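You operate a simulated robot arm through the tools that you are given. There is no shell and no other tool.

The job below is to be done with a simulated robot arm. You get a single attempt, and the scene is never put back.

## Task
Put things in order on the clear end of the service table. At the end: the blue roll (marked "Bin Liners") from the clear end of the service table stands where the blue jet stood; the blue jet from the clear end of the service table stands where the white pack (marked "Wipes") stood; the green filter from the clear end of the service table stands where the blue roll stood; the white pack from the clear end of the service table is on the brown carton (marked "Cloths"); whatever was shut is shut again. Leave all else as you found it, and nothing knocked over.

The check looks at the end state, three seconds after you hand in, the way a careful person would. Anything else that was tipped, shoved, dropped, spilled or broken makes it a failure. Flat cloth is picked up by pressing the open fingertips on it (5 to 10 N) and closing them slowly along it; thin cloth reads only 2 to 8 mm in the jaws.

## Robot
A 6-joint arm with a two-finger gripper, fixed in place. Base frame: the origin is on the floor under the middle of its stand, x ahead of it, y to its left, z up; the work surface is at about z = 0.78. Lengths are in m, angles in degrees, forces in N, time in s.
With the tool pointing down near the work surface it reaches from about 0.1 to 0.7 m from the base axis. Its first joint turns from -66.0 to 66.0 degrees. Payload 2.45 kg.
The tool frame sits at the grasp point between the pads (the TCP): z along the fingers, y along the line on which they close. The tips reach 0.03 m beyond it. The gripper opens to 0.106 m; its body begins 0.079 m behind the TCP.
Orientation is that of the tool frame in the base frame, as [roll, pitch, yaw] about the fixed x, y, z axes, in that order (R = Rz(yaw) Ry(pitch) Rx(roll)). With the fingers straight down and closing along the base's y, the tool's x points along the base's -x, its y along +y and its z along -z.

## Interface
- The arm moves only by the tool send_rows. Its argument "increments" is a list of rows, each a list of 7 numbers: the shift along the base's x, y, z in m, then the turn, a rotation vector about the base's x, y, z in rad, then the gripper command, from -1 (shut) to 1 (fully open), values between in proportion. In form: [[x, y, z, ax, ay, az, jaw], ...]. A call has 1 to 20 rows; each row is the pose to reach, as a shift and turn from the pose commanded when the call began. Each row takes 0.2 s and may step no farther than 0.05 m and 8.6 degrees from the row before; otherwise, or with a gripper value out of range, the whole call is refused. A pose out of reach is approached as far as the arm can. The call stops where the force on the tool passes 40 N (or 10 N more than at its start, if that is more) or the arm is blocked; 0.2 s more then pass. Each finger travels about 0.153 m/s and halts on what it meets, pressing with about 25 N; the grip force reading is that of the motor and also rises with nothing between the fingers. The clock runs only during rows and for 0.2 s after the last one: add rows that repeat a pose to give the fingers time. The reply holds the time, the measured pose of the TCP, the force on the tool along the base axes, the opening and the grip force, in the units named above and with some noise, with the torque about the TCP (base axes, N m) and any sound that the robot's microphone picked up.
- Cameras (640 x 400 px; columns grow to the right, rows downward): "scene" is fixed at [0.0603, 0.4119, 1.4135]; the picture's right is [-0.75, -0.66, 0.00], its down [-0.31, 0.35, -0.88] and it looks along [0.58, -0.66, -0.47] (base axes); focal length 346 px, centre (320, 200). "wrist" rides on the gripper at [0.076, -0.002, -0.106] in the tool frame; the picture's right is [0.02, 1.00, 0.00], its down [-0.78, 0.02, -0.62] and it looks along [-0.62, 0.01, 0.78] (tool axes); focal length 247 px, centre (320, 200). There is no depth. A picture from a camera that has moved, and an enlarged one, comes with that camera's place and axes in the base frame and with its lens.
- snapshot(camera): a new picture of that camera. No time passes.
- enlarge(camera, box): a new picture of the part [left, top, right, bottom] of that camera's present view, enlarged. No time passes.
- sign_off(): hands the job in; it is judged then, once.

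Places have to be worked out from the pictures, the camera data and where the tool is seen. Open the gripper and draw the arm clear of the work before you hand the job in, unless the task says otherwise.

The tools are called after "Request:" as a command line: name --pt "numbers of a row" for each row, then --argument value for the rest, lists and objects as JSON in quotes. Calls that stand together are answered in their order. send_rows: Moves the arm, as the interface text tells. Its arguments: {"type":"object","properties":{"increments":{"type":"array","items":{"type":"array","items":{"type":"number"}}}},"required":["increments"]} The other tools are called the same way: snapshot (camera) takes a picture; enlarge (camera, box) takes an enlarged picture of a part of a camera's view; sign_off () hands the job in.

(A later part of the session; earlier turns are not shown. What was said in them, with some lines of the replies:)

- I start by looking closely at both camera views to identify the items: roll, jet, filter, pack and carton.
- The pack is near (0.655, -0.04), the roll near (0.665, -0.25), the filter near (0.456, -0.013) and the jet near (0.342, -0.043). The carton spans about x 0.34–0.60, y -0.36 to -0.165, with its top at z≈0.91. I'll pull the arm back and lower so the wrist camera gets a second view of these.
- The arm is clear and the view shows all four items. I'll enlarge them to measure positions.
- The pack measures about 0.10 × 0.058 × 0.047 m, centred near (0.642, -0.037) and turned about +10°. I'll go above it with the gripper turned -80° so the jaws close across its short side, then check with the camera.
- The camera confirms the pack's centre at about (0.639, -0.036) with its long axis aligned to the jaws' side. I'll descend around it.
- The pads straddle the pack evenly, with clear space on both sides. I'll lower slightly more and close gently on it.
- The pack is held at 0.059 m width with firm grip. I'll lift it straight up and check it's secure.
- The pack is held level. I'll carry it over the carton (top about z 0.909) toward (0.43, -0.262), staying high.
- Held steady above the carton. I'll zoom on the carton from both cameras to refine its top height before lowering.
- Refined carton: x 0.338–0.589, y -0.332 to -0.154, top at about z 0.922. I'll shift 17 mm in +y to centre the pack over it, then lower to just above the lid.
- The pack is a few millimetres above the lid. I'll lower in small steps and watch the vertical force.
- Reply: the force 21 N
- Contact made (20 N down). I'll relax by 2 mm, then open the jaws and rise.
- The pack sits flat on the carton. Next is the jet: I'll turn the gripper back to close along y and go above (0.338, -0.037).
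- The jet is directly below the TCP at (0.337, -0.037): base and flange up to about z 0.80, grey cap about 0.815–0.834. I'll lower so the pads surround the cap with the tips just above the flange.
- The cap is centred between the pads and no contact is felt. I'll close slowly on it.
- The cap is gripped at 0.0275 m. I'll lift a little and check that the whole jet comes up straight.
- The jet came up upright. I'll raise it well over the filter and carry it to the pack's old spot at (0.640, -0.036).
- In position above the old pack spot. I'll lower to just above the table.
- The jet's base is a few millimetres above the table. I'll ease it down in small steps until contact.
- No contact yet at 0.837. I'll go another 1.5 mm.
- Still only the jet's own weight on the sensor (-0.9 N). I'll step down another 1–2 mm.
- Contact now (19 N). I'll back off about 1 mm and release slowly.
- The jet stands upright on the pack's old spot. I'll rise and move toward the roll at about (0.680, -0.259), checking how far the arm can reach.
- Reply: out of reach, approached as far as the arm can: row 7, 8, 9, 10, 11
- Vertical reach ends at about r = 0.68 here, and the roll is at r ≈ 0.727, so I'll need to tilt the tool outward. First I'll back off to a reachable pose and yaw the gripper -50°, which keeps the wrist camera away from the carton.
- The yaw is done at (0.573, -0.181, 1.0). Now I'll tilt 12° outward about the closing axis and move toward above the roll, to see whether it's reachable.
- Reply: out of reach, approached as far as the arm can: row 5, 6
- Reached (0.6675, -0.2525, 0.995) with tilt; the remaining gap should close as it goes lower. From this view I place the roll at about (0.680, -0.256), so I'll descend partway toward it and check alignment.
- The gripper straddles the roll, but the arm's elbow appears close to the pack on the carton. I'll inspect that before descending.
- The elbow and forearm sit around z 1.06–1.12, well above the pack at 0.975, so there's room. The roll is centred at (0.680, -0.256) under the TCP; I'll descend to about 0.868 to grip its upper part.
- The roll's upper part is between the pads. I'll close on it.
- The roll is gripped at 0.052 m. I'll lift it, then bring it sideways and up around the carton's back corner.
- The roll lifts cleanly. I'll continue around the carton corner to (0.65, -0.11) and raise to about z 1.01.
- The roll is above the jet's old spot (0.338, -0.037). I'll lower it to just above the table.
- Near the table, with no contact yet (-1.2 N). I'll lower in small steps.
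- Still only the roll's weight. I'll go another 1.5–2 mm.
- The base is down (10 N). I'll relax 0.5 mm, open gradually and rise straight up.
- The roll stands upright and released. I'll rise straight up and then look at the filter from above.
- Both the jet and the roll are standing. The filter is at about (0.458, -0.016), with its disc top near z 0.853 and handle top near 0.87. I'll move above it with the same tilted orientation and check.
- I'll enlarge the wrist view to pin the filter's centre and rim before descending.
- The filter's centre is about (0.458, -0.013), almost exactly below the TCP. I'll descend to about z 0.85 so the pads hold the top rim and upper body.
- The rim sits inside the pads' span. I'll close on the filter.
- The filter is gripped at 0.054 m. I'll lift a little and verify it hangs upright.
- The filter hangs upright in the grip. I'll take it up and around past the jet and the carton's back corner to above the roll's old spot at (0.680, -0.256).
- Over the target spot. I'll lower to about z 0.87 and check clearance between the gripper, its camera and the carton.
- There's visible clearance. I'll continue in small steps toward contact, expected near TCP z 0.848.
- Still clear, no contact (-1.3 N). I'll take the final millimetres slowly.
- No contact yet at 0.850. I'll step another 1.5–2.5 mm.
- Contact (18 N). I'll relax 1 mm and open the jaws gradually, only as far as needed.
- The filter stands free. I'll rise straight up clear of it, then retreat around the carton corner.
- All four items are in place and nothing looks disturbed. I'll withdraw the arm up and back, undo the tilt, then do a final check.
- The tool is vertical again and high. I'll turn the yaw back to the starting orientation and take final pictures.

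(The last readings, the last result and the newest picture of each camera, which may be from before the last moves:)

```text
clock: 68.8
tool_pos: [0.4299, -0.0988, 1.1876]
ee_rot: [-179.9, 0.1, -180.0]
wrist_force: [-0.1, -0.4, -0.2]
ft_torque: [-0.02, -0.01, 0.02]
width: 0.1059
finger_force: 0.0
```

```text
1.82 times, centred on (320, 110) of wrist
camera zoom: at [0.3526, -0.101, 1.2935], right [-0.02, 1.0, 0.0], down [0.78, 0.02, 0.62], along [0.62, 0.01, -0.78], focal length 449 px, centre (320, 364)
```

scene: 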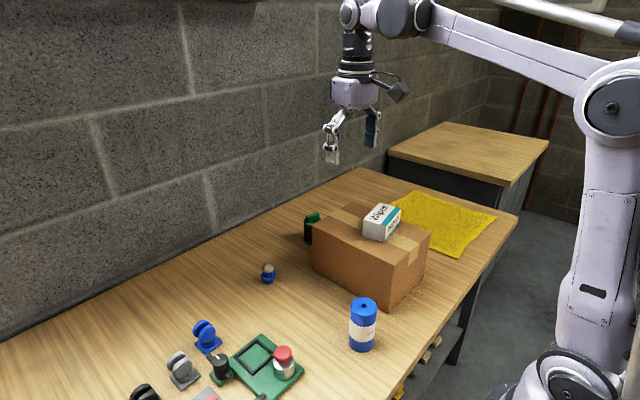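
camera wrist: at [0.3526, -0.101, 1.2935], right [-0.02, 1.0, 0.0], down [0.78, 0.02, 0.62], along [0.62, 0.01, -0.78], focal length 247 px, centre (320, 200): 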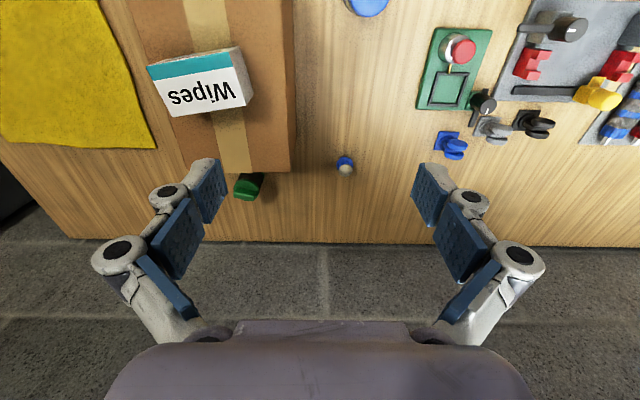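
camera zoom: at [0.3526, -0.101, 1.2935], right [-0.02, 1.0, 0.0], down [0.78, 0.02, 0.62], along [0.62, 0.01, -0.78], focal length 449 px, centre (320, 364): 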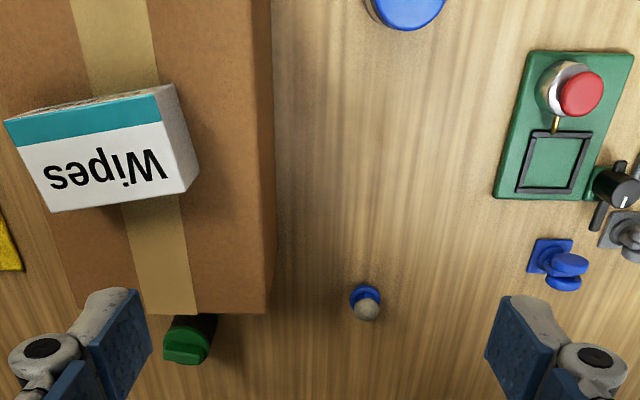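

The final pictures show the roll on the jet's old spot, the jet on the pack's old spot, the filter on the roll's old spot, and the pack flat on the still-shut carton. The carton, cloth and fixtures haven't moved, and the gripper is open and clear, so I'm handing the job in.

Request:
sign_off

```text
The job is handed in.
```

The job is handed in, and everything on the clear end of the table is where you asked. The final pictures showed every item upright, but I haven't seen the check's verdict.

| Item | Where it is now |
|---|---|
| White pack ("Wipes") | Flat on top of the brown carton ("Cloths") |
| Blue jet | Standing where the white pack stood |
| Blue roll ("Bin Liners") | Standing where the blue jet stood |
| Green filter | Standing where the blue roll stood |

- **Which item is the jet:** nothing on the table is marked as the jet. I took it to be the small blue piece with the grey cap. The other blue piece, on a base plate beside similar grey and black ones, looked like a fixture, so I left it alone.
- **Carton and surroundings:** I never opened the carton, so it is still shut. The carton, yellow cloth and fixtures hadn't moved in the final pictures.
- **Arm:** the gripper is open and the arm is drawn clear, close to where it started.
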